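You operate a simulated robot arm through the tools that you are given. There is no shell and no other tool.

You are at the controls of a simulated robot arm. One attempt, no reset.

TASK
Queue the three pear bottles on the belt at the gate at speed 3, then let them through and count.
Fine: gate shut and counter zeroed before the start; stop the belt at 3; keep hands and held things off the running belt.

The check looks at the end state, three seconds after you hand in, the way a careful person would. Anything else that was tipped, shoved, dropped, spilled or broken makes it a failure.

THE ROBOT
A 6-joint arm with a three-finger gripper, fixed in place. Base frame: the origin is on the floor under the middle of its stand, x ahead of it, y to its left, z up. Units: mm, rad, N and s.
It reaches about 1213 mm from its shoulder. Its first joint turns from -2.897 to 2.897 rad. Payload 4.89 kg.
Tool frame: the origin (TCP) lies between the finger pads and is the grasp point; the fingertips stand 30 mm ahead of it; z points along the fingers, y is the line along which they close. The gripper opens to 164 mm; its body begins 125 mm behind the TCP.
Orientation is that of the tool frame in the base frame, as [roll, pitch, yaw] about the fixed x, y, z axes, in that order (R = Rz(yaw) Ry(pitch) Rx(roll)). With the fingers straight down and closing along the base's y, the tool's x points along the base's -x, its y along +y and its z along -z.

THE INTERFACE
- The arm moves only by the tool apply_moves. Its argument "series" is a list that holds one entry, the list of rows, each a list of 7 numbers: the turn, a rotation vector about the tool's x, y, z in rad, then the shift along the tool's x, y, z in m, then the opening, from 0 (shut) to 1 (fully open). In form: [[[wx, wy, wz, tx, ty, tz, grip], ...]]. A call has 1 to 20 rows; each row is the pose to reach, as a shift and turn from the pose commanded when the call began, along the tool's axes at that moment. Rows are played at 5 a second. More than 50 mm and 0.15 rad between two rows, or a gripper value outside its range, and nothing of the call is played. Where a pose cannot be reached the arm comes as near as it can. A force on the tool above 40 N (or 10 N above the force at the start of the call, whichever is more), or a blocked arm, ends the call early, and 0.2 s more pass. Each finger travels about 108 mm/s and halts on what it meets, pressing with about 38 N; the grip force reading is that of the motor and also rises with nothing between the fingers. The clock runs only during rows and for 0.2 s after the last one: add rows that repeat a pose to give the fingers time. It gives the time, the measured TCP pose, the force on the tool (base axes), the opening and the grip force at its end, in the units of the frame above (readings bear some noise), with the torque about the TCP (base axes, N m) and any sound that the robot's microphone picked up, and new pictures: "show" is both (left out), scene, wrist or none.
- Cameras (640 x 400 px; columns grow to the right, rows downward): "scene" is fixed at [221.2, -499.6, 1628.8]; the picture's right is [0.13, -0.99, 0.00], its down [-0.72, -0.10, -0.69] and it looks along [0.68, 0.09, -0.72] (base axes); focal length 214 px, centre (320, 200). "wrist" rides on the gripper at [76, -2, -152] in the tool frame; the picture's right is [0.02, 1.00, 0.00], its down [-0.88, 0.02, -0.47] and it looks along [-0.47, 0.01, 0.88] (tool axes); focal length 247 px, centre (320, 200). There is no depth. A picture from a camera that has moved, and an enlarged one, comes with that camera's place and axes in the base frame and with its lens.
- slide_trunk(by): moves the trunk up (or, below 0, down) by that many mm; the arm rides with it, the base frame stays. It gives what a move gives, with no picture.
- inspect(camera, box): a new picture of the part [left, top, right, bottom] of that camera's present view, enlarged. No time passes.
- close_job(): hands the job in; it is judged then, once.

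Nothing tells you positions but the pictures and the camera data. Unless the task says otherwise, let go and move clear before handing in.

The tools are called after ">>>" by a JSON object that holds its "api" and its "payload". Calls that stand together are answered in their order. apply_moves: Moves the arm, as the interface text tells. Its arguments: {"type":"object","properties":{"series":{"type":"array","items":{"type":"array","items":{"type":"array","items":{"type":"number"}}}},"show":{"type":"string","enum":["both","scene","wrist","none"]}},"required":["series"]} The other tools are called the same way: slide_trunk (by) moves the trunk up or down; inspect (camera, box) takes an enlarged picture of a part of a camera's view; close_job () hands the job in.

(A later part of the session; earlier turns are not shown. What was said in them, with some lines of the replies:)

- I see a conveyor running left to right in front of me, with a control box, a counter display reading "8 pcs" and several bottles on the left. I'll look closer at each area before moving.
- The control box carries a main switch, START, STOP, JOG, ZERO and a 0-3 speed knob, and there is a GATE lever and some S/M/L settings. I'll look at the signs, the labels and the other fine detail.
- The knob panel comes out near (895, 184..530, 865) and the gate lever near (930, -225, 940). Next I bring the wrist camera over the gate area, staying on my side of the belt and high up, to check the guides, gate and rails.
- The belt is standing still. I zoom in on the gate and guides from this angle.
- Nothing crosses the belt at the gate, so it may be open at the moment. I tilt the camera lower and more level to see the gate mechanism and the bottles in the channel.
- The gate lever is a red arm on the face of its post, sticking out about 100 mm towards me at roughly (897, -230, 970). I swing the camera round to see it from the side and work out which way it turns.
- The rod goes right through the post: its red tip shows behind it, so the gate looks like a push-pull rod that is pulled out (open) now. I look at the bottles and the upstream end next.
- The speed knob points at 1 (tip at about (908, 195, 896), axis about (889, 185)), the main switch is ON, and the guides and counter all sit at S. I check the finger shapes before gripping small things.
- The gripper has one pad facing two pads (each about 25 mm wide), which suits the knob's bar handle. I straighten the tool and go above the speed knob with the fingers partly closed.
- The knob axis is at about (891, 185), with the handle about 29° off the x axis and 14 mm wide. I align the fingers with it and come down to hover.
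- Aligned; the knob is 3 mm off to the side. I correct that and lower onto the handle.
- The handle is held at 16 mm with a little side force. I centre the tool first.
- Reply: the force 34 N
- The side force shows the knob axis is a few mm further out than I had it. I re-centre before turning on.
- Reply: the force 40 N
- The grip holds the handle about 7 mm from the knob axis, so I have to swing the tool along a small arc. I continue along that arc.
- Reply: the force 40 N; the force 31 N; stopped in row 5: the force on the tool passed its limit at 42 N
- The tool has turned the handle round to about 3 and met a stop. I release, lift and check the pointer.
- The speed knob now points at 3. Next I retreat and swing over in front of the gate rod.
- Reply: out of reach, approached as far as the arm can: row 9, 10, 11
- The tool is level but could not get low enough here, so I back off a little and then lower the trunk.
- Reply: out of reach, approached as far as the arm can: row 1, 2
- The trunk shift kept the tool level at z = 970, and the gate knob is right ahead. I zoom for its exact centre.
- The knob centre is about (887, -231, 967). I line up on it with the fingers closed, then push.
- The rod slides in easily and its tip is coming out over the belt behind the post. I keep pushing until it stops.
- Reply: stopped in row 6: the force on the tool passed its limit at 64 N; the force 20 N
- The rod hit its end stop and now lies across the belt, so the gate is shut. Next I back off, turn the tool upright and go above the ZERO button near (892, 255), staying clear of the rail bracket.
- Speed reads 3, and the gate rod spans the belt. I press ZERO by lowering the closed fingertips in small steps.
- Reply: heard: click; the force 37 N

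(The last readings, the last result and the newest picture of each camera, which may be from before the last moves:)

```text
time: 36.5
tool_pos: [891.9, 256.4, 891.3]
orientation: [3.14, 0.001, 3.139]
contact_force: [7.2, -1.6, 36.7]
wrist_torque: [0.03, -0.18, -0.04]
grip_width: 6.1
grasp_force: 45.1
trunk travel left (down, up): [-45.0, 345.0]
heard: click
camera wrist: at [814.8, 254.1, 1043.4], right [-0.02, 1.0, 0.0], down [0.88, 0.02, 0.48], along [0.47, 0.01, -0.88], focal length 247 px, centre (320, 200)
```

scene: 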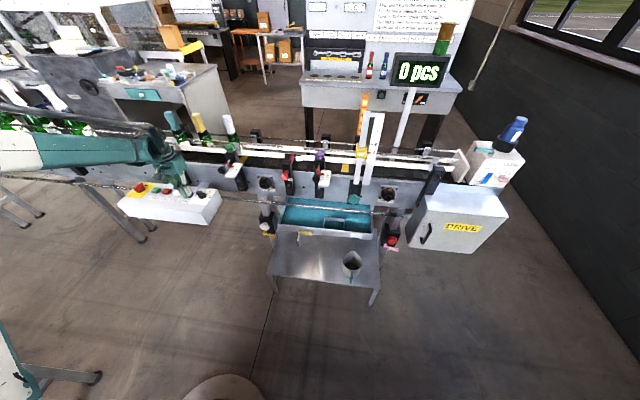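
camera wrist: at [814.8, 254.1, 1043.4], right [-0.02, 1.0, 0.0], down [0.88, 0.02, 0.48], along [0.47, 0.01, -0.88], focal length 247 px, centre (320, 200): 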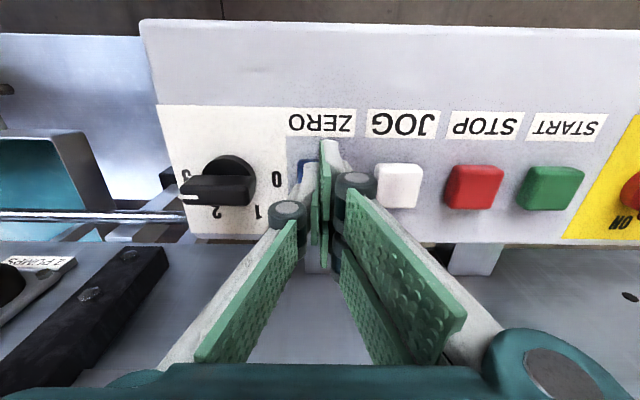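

The counter reads 0. I lift and go over START at y ≈ 431, then check alignment before pressing.

>>> {"api": "apply_moves", "payload": {"series": [[[0, 0, 0, 0, 0, -0.04, 0], [0, 0, 0, 0, 0.044, -0.045, 0], [0, 0, 0, 0, 0.088, -0.045, 0], [0, 0, 0, 0, 0.132, -0.045, 0], [0, 0, 0, 0, 0.176, -0.045, 0], [0, 0, 0, 0, 0.176, -0.045, 0]]], "show": "both"}}

>>> {"api": "inspect", "payload": {"camera": "wrist", "box": [180, 80, 420, 240]}}

>>> {"api": "inspect", "payload": {"camera": "scene", "box": [110, 90, 260, 190]}}

```text
time: 37.9
tool_pos: [892.7, 432.3, 937.5]
orientation: [3.14, 0.001, 3.14]
contact_force: [0.1, -0.4, 0.4]
wrist_torque: [0.12, 0.04, -0.02]
grip_width: 0.0
grasp_force: 45.6
trunk travel left (down, up): [-45.0, 345.0]
camera wrist: at [816.4, 430.9, 1087.6], right [-0.02, 1.0, 0.0], down [0.88, 0.02, 0.47], along [0.47, 0.01, -0.88], focal length 247 px, centre (320, 200)
```

scene: 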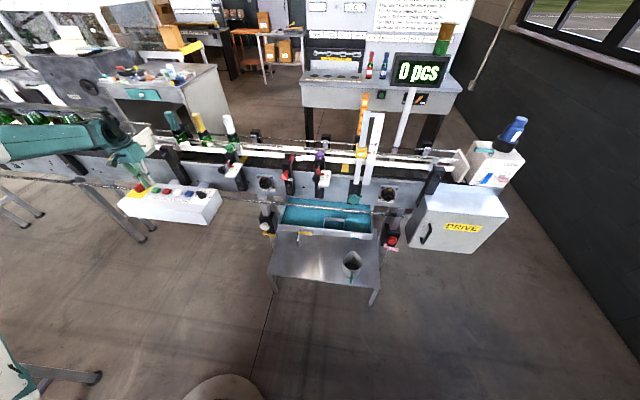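
wrist: 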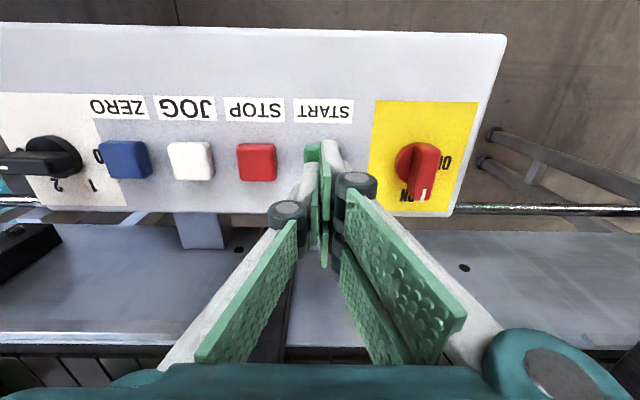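

```text
2.50 times, centred on (300, 160) of wrist
camera zoom: at [816.4, 430.9, 1087.6], right [-0.02, 1.0, 0.0], down [0.88, 0.02, 0.47], along [0.47, 0.01, -0.88], focal length 617 px, centre (370, 300)
```

zoom: 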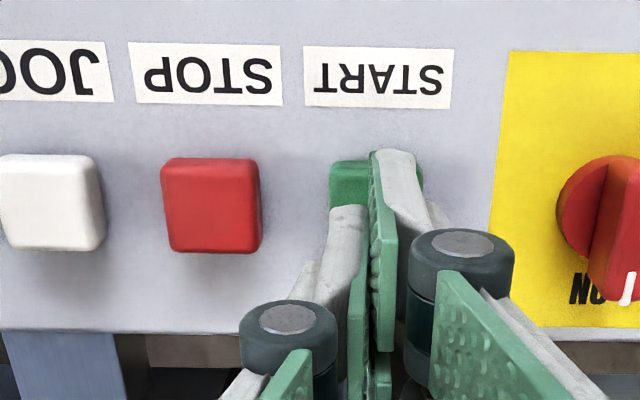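

```text
4.00 times, centred on (185, 140) of scene
camera zoom: at [221.2, -499.6, 1628.8], right [0.13, -0.99, 0.0], down [-0.72, -0.1, -0.69], along [0.68, 0.09, -0.72], focal length 858 px, centre (860, 440)
```

zoom: 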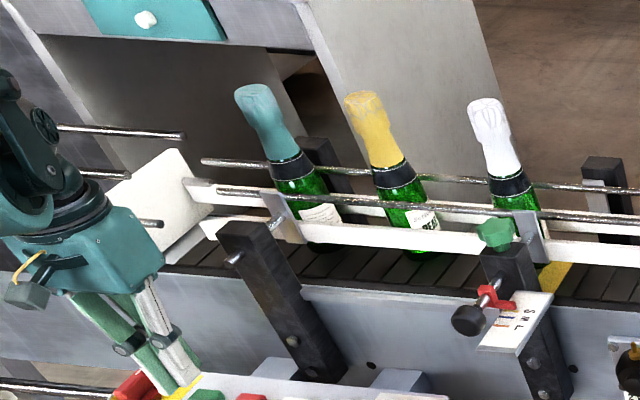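

Aligned over START. I press it and lift straight away.

>>> {"api": "apply_moves", "payload": {"series": [[[0, 0, 0, 0, 0, 0.03, 0], [0, 0, 0, 0, 0, 0.038, 0], [0, 0, 0, 0, 0, 0.042, 0], [0, 0, 0, 0, 0, 0.045, 0], [0, 0, 0, 0, 0, 0.02, 0], [0, 0, 0, 0, -0.03, 0.0, 0]]], "show": "both"}}

```text
time: 39.2
tool_pos: [891.1, 403.5, 935.8]
orientation: [-3.14, 0.0, 3.139]
contact_force: [0.5, 1.2, -0.8]
wrist_torque: [-0.17, 0.07, 0.0]
grip_width: 0.1
grasp_force: 45.4
trunk travel left (down, up): [-45.0, 345.0]
heard: click
camera wrist: at [815.5, 401.8, 1087.5], right [-0.02, 1.0, 0.0], down [0.88, 0.02, 0.47], along [0.47, 0.01, -0.88], focal length 247 px, centre (320, 200)
```

scene: 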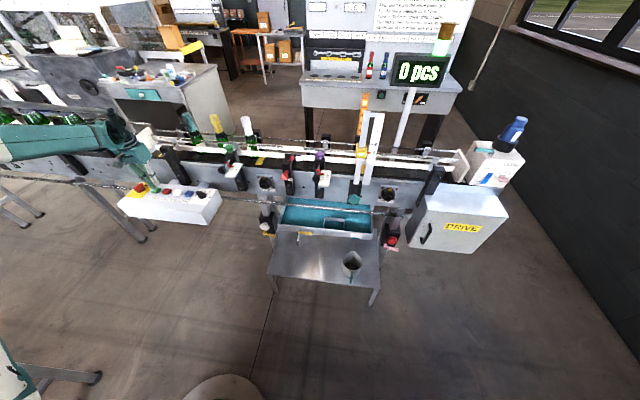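
wrist: 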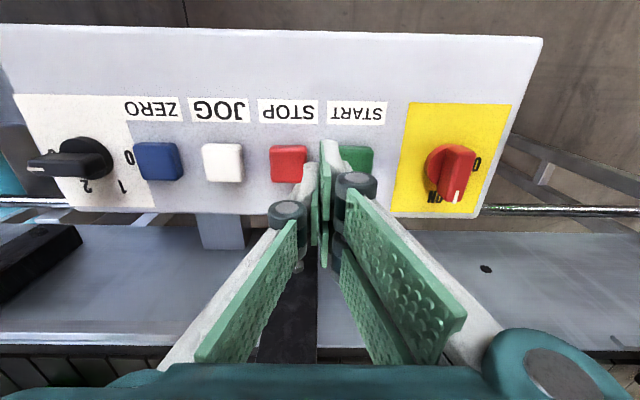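

The belt runs (green light on) and the bottles are travelling towards the gate. I hover over STOP and watch.

>>> {"api": "apply_moves", "payload": {"series": [[[0, 0, 0, 0, -0.03, 0, 0], [0, 0, 0, 0, -0.03, 0, 0]]], "show": "scene"}}

>>> {"api": "inspect", "payload": {"camera": "scene", "box": [170, 90, 330, 200]}}

>>> {"api": "inspect", "payload": {"camera": "scene", "box": [0, 70, 160, 190]}}

```text
time: 39.9
tool_pos: [893.5, 370.8, 933.9]
orientation: [3.141, 0.0, 3.141]
contact_force: [-1.4, -0.1, -0.6]
wrist_torque: [-0.05, 0.0, 0.0]
grip_width: 0.2
grasp_force: 44.6
trunk travel left (down, up): [-45.0, 345.0]
```

scene: 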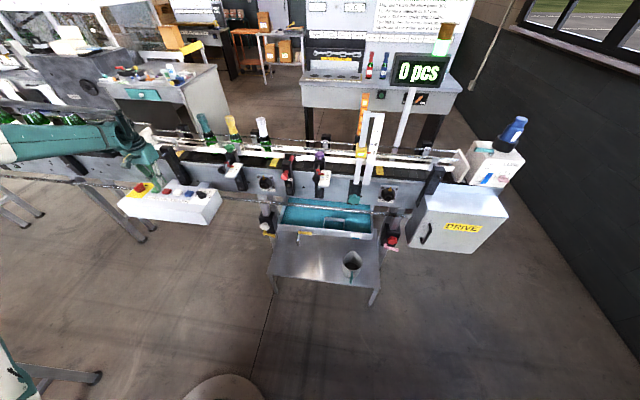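

```text
3.64 times, centred on (250, 145) of scene
camera zoom: at [221.2, -499.6, 1628.8], right [0.13, -0.99, 0.0], down [-0.72, -0.1, -0.69], along [0.68, 0.09, -0.72], focal length 780 px, centre (574, 400)
```

zoom: 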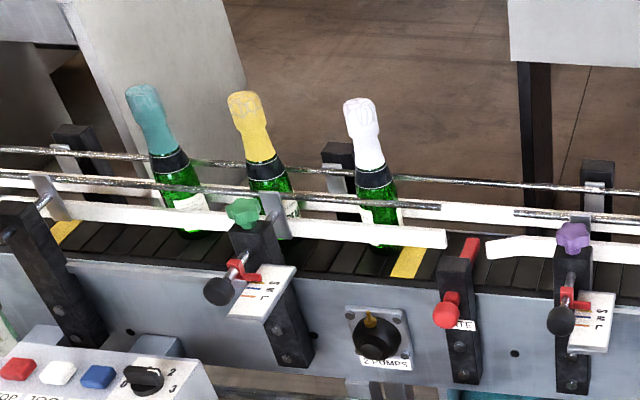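

```text
3.33 times, centred on (80, 130) of scene
camera zoom: at [221.2, -499.6, 1628.8], right [0.13, -0.99, 0.0], down [-0.72, -0.1, -0.69], along [0.68, 0.09, -0.72], focal length 715 px, centre (1120, 433)
```

zoom: 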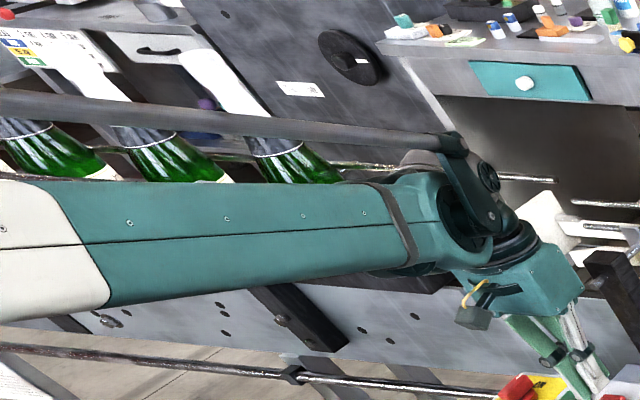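

The apple bottles upstream stay put; only the three pears move. I wait for them to queue.

>>> {"api": "apply_moves", "payload": {"series": [[[0, 0, 0, 0, 0, 0, 0], [0, 0, 0, 0, 0, 0, 0], [0, 0, 0, 0, 0, 0, 0], [0, 0, 0, 0, 0, 0, 0]]], "show": "scene"}}

>>> {"api": "inspect", "payload": {"camera": "scene", "box": [190, 90, 350, 200]}}

```text
time: 40.9
tool_pos: [893.1, 371.3, 934.0]
orientation: [-3.14, 0.001, 3.138]
contact_force: [0.5, -0.3, -0.4]
wrist_torque: [-0.03, 0.0, 0.04]
grip_width: 0.0
grasp_force: 45.1
trunk travel left (down, up): [-45.0, 345.0]
```

scene: 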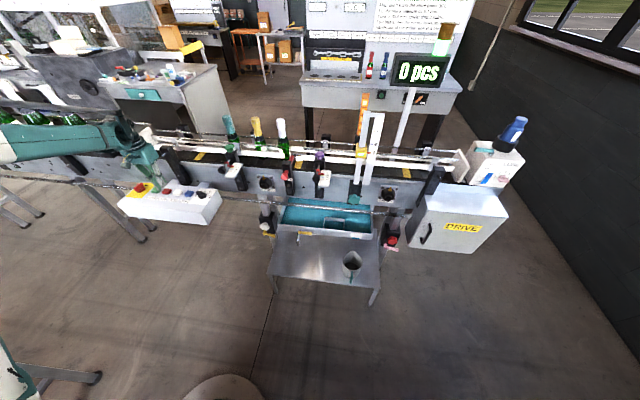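

```text
3.64 times, centred on (270, 145) of scene
camera zoom: at [221.2, -499.6, 1628.8], right [0.13, -0.99, 0.0], down [-0.72, -0.1, -0.69], along [0.68, 0.09, -0.72], focal length 780 px, centre (502, 400)
```

zoom: 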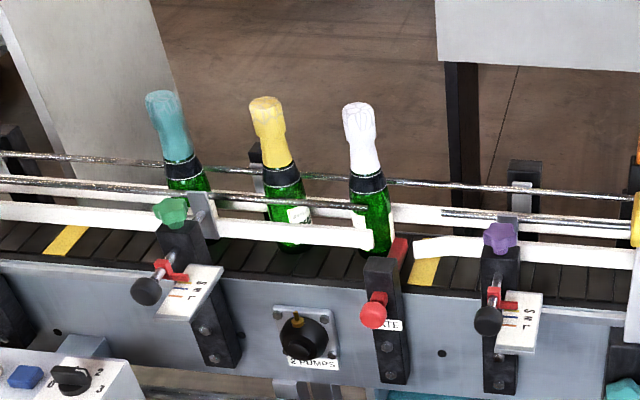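

The white one is at the gate and the other two are closing up. I travel back to the gate knob by the same safe route and open the fingers to straddle it.

>>> {"api": "apply_moves", "payload": {"series": [[[0, 0, 0, 0.03, -0.02, -0.02, 0], [0, 0, 0, 0.06, -0.055, -0.032, 0], [0, 0, 0, 0.09, -0.093, -0.032, 0], [0, 0, 0, 0.115, -0.135, -0.032, 0], [0, 0, 0, 0.123, -0.182, -0.032, 0], [0, -0.14, 0, 0.123, -0.228, -0.032, 0], [0, -0.28, 0, 0.123, -0.274, -0.032, 0], [0, -0.42, 0, 0.123, -0.32, -0.032, 0], [0, -0.56, 0, 0.123, -0.366, -0.032, 0], [0, -0.7, 0, 0.123, -0.412, -0.032, 0.1], [0, -0.84, 0, 0.123, -0.458, -0.032, 0.2], [0, -0.98, 0, 0.123, -0.504, -0.032, 0.3], [0, -1.12, 0, 0.123, -0.55, -0.032, 0.4], [0, -1.26, 0, 0.123, -0.59, -0.032, 0.4], [0, -1.4, 0, 0.123, -0.603, -0.032, 0.4], [0, -1.5, 0, 0.11, -0.603, -0.032, 0.4], [0, -1.5708, 0, 0.095, -0.603, -0.032, 0.4], [0, -1.5708, 0, 0.08, -0.603, -0.032, 0.4]]], "show": "both"}}

>>> {"api": "inspect", "payload": {"camera": "scene", "box": [210, 90, 370, 210]}}

>>> {"api": "inspect", "payload": {"camera": "wrist", "box": [240, 60, 400, 200]}}

```text
time: 44.6
tool_pos: [811.7, -231.8, 970.0]
orientation: [2.548, 1.567, 2.545]
contact_force: [-0.5, 0.4, 0.0]
wrist_torque: [-0.01, 0.03, -0.01]
grip_width: 65.6
grasp_force: 0.1
out of reach, approached as far as the arm can: row 17
trunk travel left (down, up): [-45.0, 345.0]
camera wrist: at [659.7, -233.9, 892.1], right [0.0, 1.0, -0.02], down [-0.47, 0.02, 0.88], along [0.88, 0.01, 0.47], focal length 247 px, centre (320, 200)
```

scene: 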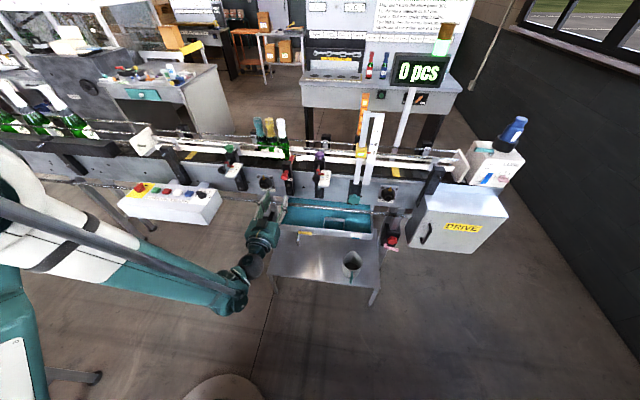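
wrist: 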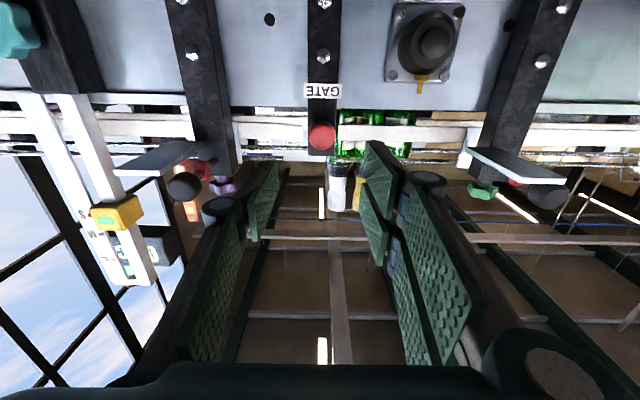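

```text
3.33 times, centred on (290, 150) of scene
camera zoom: at [221.2, -499.6, 1628.8], right [0.13, -0.99, 0.0], down [-0.72, -0.1, -0.69], along [0.68, 0.09, -0.72], focal length 715 px, centre (420, 367)
```

zoom: 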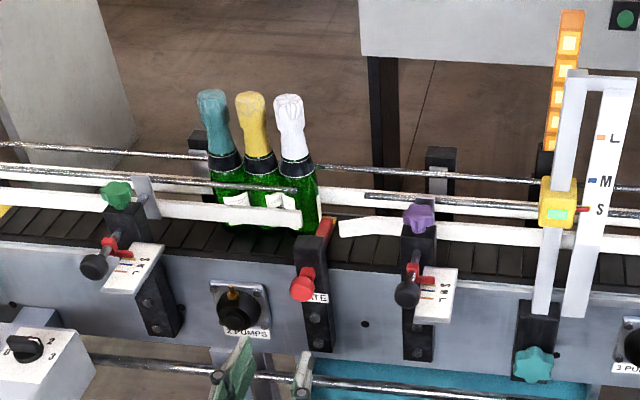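

```text
2.86 times, centred on (320, 130) of wrist
camera zoom: at [659.7, -233.9, 892.1], right [0.0, 1.0, -0.02], down [-0.47, 0.02, 0.88], along [0.88, 0.01, 0.47], focal length 706 px, centre (320, 400)
```

zoom: 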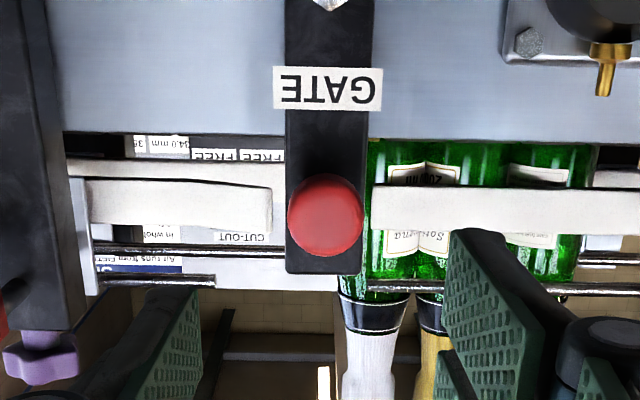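

All three pears are queued tightly at the gate, count 0, and the knob is dead ahead. I move in and grip it.

>>> {"api": "apply_moves", "payload": {"series": [[[0, 0, 0, 0.003, 0.001, 0.045, 0.4], [0, 0, 0, 0.003, 0.001, 0.09, 0.4], [0, 0, 0, 0.003, 0.001, 0.12, 0.4], [0, 0, 0, 0.003, 0.001, 0.135, 0.4], [0, 0, 0, 0.003, 0.001, 0.143, 0.4], [0, 0, 0, 0.003, 0.001, 0.143, 0.1], [0, 0, 0, 0.003, 0.001, 0.143, 0], [0, 0, 0, 0.003, 0.001, 0.143, 0]]], "show": "both"}}

>>> {"api": "inspect", "payload": {"camera": "scene", "box": [240, 110, 340, 210]}}

```text
time: 46.5
tool_pos: [953.3, -230.5, 964.0]
orientation: [-1.895, 1.571, -1.898]
contact_force: [1.8, 1.2, -0.8]
wrist_torque: [-0.03, 0.08, 0.03]
grip_width: 33.1
grasp_force: 45.1
trunk travel left (down, up): [-45.0, 345.0]
camera wrist: at [801.3, -231.7, 885.5], right [0.0, 1.0, -0.02], down [-0.47, 0.02, 0.88], along [0.88, 0.01, 0.47], focal length 247 px, centre (320, 200)
```

scene: 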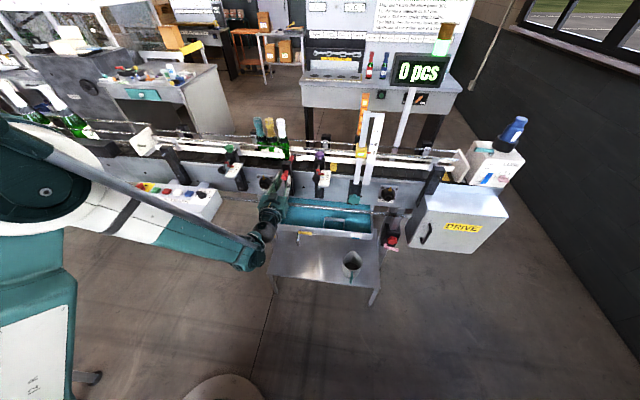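
wrist: 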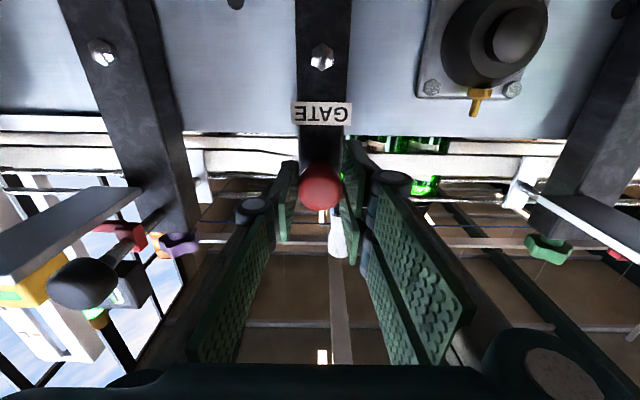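

```text
4.00 times, centred on (290, 160) of scene
camera zoom: at [221.2, -499.6, 1628.8], right [0.13, -0.99, 0.0], down [-0.72, -0.1, -0.69], along [0.68, 0.09, -0.72], focal length 858 px, centre (440, 360)
```

zoom: 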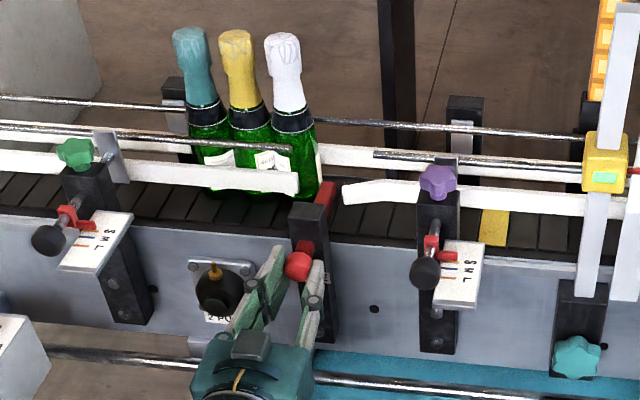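

Gripped at 33 mm, with no force on the tool. I pull the gate rod open.

>>> {"api": "apply_moves", "payload": {"series": [[[0, 0, 0, 0, 0, -0.022, 0], [0, 0, 0, 0, 0, -0.044, 0], [0, 0, 0, 0, 0, -0.065, 0], [0, 0, 0, 0, 0, -0.082, 0]]], "show": "scene"}}

>>> {"api": "inspect", "payload": {"camera": "scene", "box": [240, 110, 340, 210]}}

```text
time: 47.5
tool_pos: [873.6, -229.2, 961.6]
orientation: [1.86, 1.57, 1.855]
contact_force: [31.4, -2.6, 3.6]
wrist_torque: [0.04, 0.08, -0.03]
grip_width: 33.1
grasp_force: 44.8
trunk travel left (down, up): [-45.0, 345.0]
```

scene: 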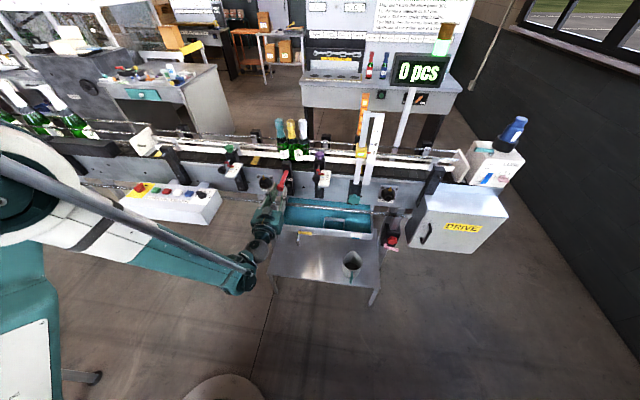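

```text
4.00 times, centred on (290, 160) of scene
camera zoom: at [221.2, -499.6, 1628.8], right [0.13, -0.99, 0.0], down [-0.72, -0.1, -0.69], along [0.68, 0.09, -0.72], focal length 858 px, centre (440, 360)
```

zoom: 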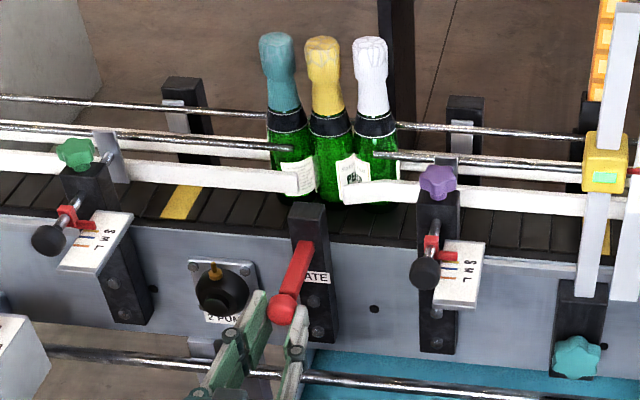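

The gate is open and the bottles are passing. I release, back off and travel to hover over STOP.

>>> {"api": "apply_moves", "payload": {"series": [[[0, 0, 0, 0, 0, 0, 0.4], [0, 0, 0, 0, 0, -0.03, 0.4], [0, 0, 0, 0, 0, -0.075, 0.4], [0, 0.12, 0, 0, 0.03, -0.103, 0.3], [0, 0.26, 0, 0, 0.076, -0.103, 0.1], [0, 0.4, 0, 0, 0.122, -0.103, 0], [0, 0.54, 0, 0, 0.168, -0.103, 0], [0, 0.68, 0, 0, 0.214, -0.103, 0], [0, 0.82, 0, 0, 0.26, -0.103, 0], [0, 0.96, 0, 0, 0.306, -0.103, 0], [0, 1.1, 0, 0, 0.352, -0.103, 0], [0, 1.24, 0, 0, 0.398, -0.09, 0], [0, 1.38, 0, 0, 0.438, -0.065, 0], [0, 1.5, 0, 0, 0.477, -0.037, 0], [0, 1.5708, 0, 0, 0.518, -0.012, 0], [0, 1.5708, 0, 0.012, 0.56, 0.01, 0], [0, 1.5708, 0, 0.025, 0.602, 0.019, 0], [0, 1.5708, 0, 0.04, 0.602, 0.019, 0]]], "show": "both"}}

>>> {"api": "inspect", "payload": {"camera": "scene", "box": [300, 40, 480, 200]}}

>>> {"api": "inspect", "payload": {"camera": "wrist", "box": [200, 80, 440, 240]}}

```text
time: 51.2
tool_pos: [893.0, 371.5, 925.0]
orientation: [3.14, -0.002, 3.141]
contact_force: [-0.1, 0.0, -0.9]
wrist_torque: [0.11, 0.04, 0.0]
grip_width: 0.2
grasp_force: 37.7
out of reach, approached as far as the arm can: row 3
trunk travel left (down, up): [-45.0, 345.0]
camera wrist: at [816.8, 370.0, 1076.3], right [-0.02, 1.0, 0.0], down [0.88, 0.02, 0.47], along [0.47, 0.01, -0.88], focal length 247 px, centre (320, 200)
```

scene: 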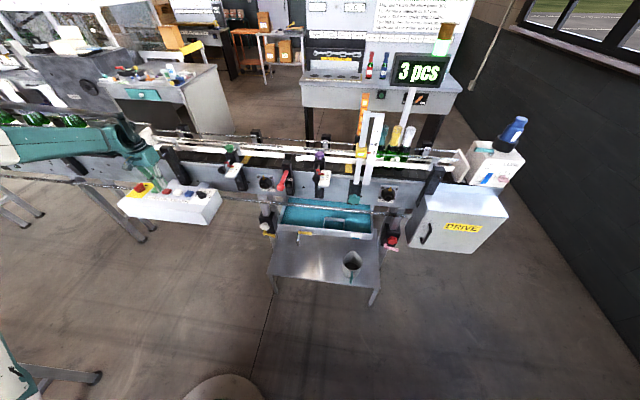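
wrist: 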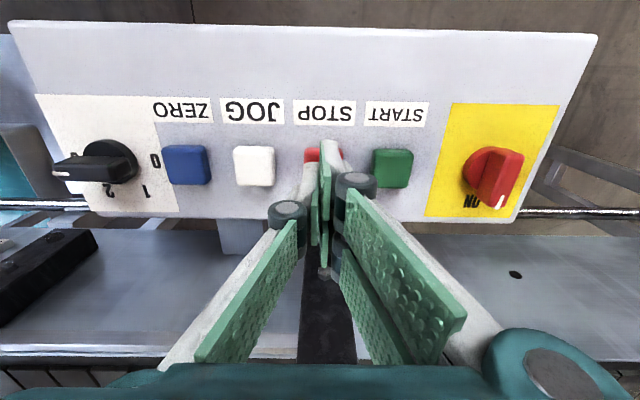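

```text
2.50 times, centred on (390, 120) of scene
camera zoom: at [221.2, -499.6, 1628.8], right [0.13, -0.99, 0.0], down [-0.72, -0.1, -0.69], along [0.68, 0.09, -0.72], focal length 536 px, centre (145, 400)
```

zoom: 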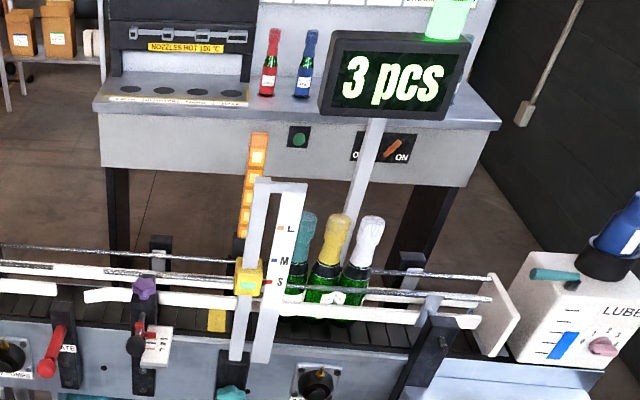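

```text
2.50 times, centred on (320, 160) of wrist
camera zoom: at [816.8, 370.0, 1076.3], right [-0.02, 1.0, 0.0], down [0.88, 0.02, 0.47], along [0.47, 0.01, -0.88], focal length 617 px, centre (320, 300)
```

zoom: 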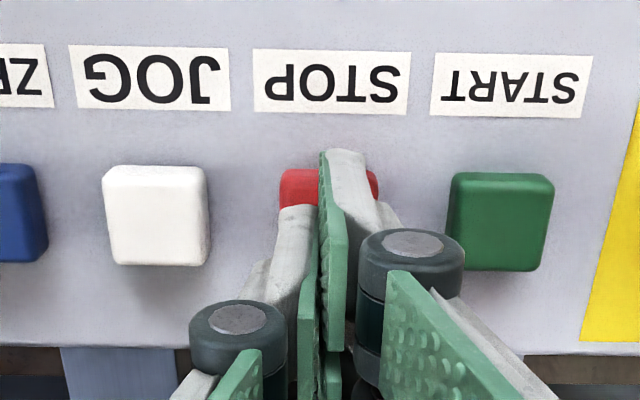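

The counter shows 3 and the last pear is just past the sensor. I press STOP now.

>>> {"api": "apply_moves", "payload": {"series": [[[0, 0, 0, 0, 0, 0.025, 0], [0, 0, 0, 0, 0, 0.034, 0], [0, 0, 0, 0, 0, 0.037, 0], [0, 0, 0, 0, 0, 0.01, 0]]], "show": "both"}}

>>> {"api": "inspect", "payload": {"camera": "scene", "box": [340, 20, 500, 200]}}

```text
time: 52.0
tool_pos: [894.3, 371.4, 892.1]
orientation: [3.139, 0.004, 3.14]
contact_force: [-0.5, 0.2, 36.0]
wrist_torque: [0.05, 0.02, 0.03]
grip_width: 6.2
grasp_force: 44.9
trunk travel left (down, up): [-45.0, 345.0]
heard: click
stopped in row 3: the force on the tool passed its limit at 43 N (the readings are from after the stop); the commanded pose is now the measured one
camera wrist: at [816.3, 369.3, 1043.7], right [-0.02, 1.0, 0.0], down [0.88, 0.02, 0.48], along [0.48, 0.01, -0.88], focal length 247 px, centre (320, 200)
```

scene: 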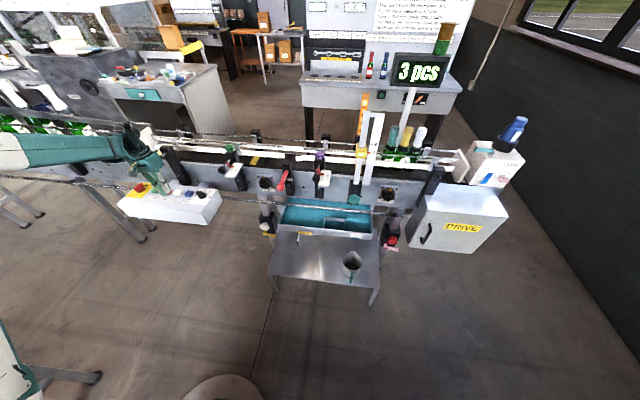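
wrist: 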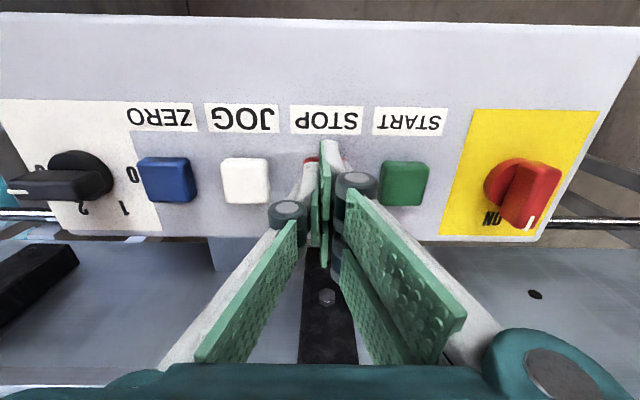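

```text
2.22 times, centred on (420, 110) of scene
camera zoom: at [221.2, -499.6, 1628.8], right [0.13, -0.99, 0.0], down [-0.72, -0.1, -0.69], along [0.68, 0.09, -0.72], focal length 477 px, centre (98, 400)
```

zoom: 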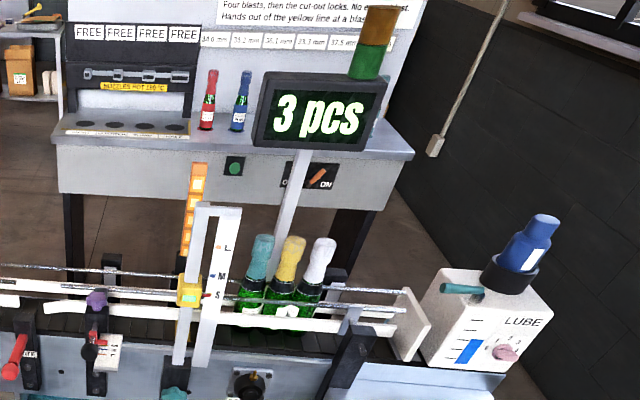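

The belt has stopped (green light off) with 3 on the counter and the bottles upright. I lift off and move clear.

>>> {"api": "apply_moves", "payload": {"series": [[[0, 0, 0, 0, 0, -0.03, 0], [0, 0, 0, 0, 0, -0.07, 0], [0, 0, 0, 0.02, 0, -0.11, 0], [0, 0, 0, 0.06, 0, -0.13, 0], [0, 0, 0, 0.1, 0, -0.14, 0], [0, 0, 0, 0.14, 0, -0.15, 0], [0, 0, 0, 0.18, 0, -0.15, 0], [0, 0, 0, 0.2, 0, -0.15, 0]]], "show": "both"}}

>>> {"api": "inspect", "payload": {"camera": "scene", "box": [340, 20, 500, 200]}}

>>> {"api": "inspect", "payload": {"camera": "scene", "box": [350, 110, 450, 180]}}

>>> {"api": "inspect", "payload": {"camera": "scene", "box": [120, 140, 330, 240]}}

>>> {"api": "inspect", "payload": {"camera": "scene", "box": [0, 60, 170, 190]}}

```text
time: 53.8
tool_pos: [694.7, 373.7, 1038.1]
orientation: [3.14, 0.001, 3.139]
contact_force: [0.9, -0.6, 0.1]
wrist_torque: [0.02, 0.18, 0.0]
grip_width: 0.0
grasp_force: 45.0
trunk travel left (down, up): [-45.0, 345.0]
camera wrist: at [618.4, 371.7, 1190.5], right [-0.02, 1.0, 0.0], down [0.88, 0.02, 0.47], along [0.47, 0.01, -0.88], focal length 247 px, centre (320, 200)
```

scene: 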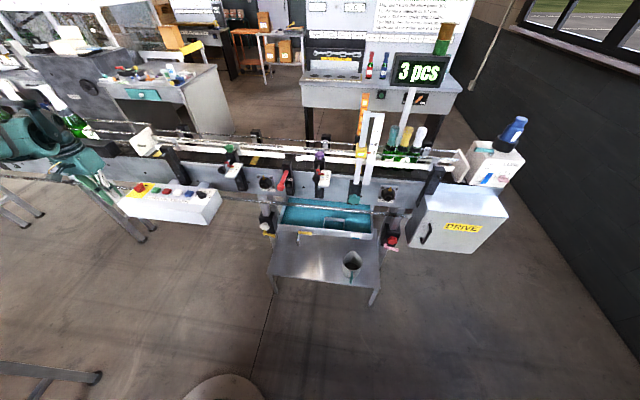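
wrist: 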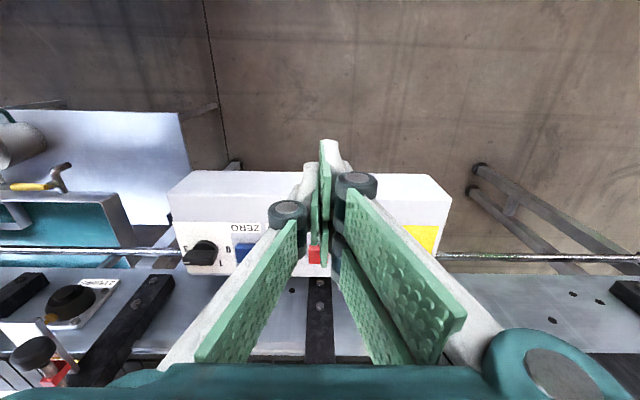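

```text
2.22 times, centred on (420, 110) of scene
camera zoom: at [221.2, -499.6, 1628.8], right [0.13, -0.99, 0.0], down [-0.72, -0.1, -0.69], along [0.68, 0.09, -0.72], focal length 477 px, centre (98, 400)
```

zoom: 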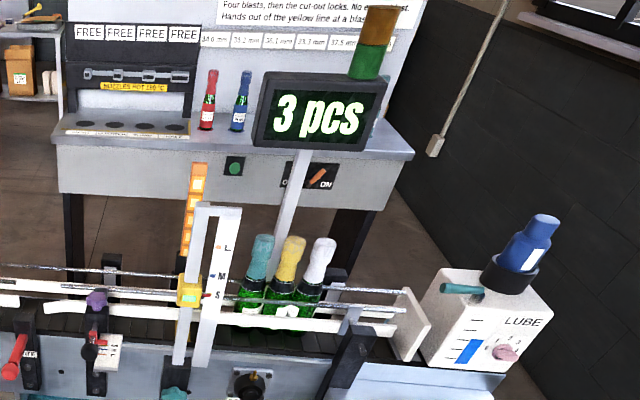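

```text
5.71 times, centred on (400, 145) of scene
camera zoom: at [221.2, -499.6, 1628.8], right [0.13, -0.99, 0.0], down [-0.72, -0.1, -0.69], along [0.68, 0.09, -0.72], focal length 1226 px, centre (-137, 514)
```

zoom: 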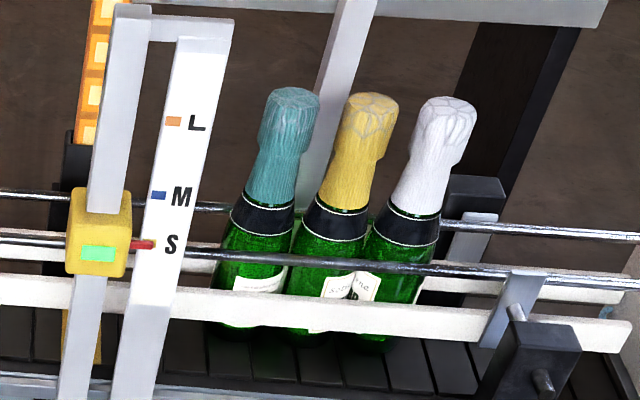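

```text
3.05 times, centred on (225, 190) of scene
camera zoom: at [221.2, -499.6, 1628.8], right [0.13, -0.99, 0.0], down [-0.72, -0.1, -0.69], along [0.68, 0.09, -0.72], focal length 654 px, centre (610, 230)
```

zoom: 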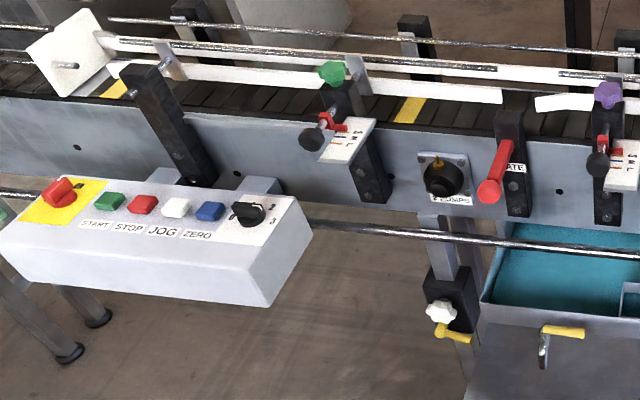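

```text
3.08 times, centred on (85, 125) of scene
camera zoom: at [221.2, -499.6, 1628.8], right [0.13, -0.99, 0.0], down [-0.72, -0.1, -0.69], along [0.68, 0.09, -0.72], focal length 660 px, centre (1043, 431)
```

zoom: 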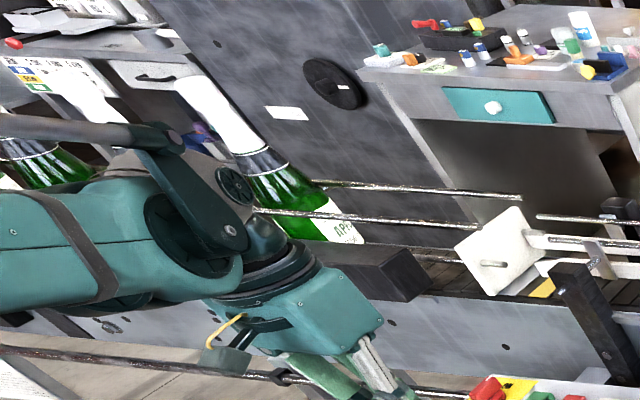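

The count holds at 3 with the belt stopped. The three pears stand upright past the counter, nothing else has been disturbed, and the arm is clear, so I hand in.

>>> {"api": "close_job", "payload": {}}

```text
The job is handed in.
```

The job is handed in: the three pear bottles queued at the shut gate at speed 3, then went through, and the counter reads 3.

- **Before the start:** I turned the speed knob from 1 to 3, pushed the gate rod fully shut, and pressed ZERO. The counter went from 8 to 0 before I pressed START.
- **The run:** The three bottles closed up tight against the gate at count 0. I pulled the gate open with the belt still running, and they passed the counter.
- **The stop:** I checked that the counter showed 3, then pressed STOP. By then the bottles were just past the counter; the green running light then went off.
- **End state:** In the last pictures the bottles are upright and stationary, and the count holds at 3. I saw nothing else moved. The gate is open, the speed knob is still at 3, and the arm is clear of the belt.

The arm and gripper stayed off the belt while it ran. I lowered the trunk by 130 mm to reach the gate rod and left it there.
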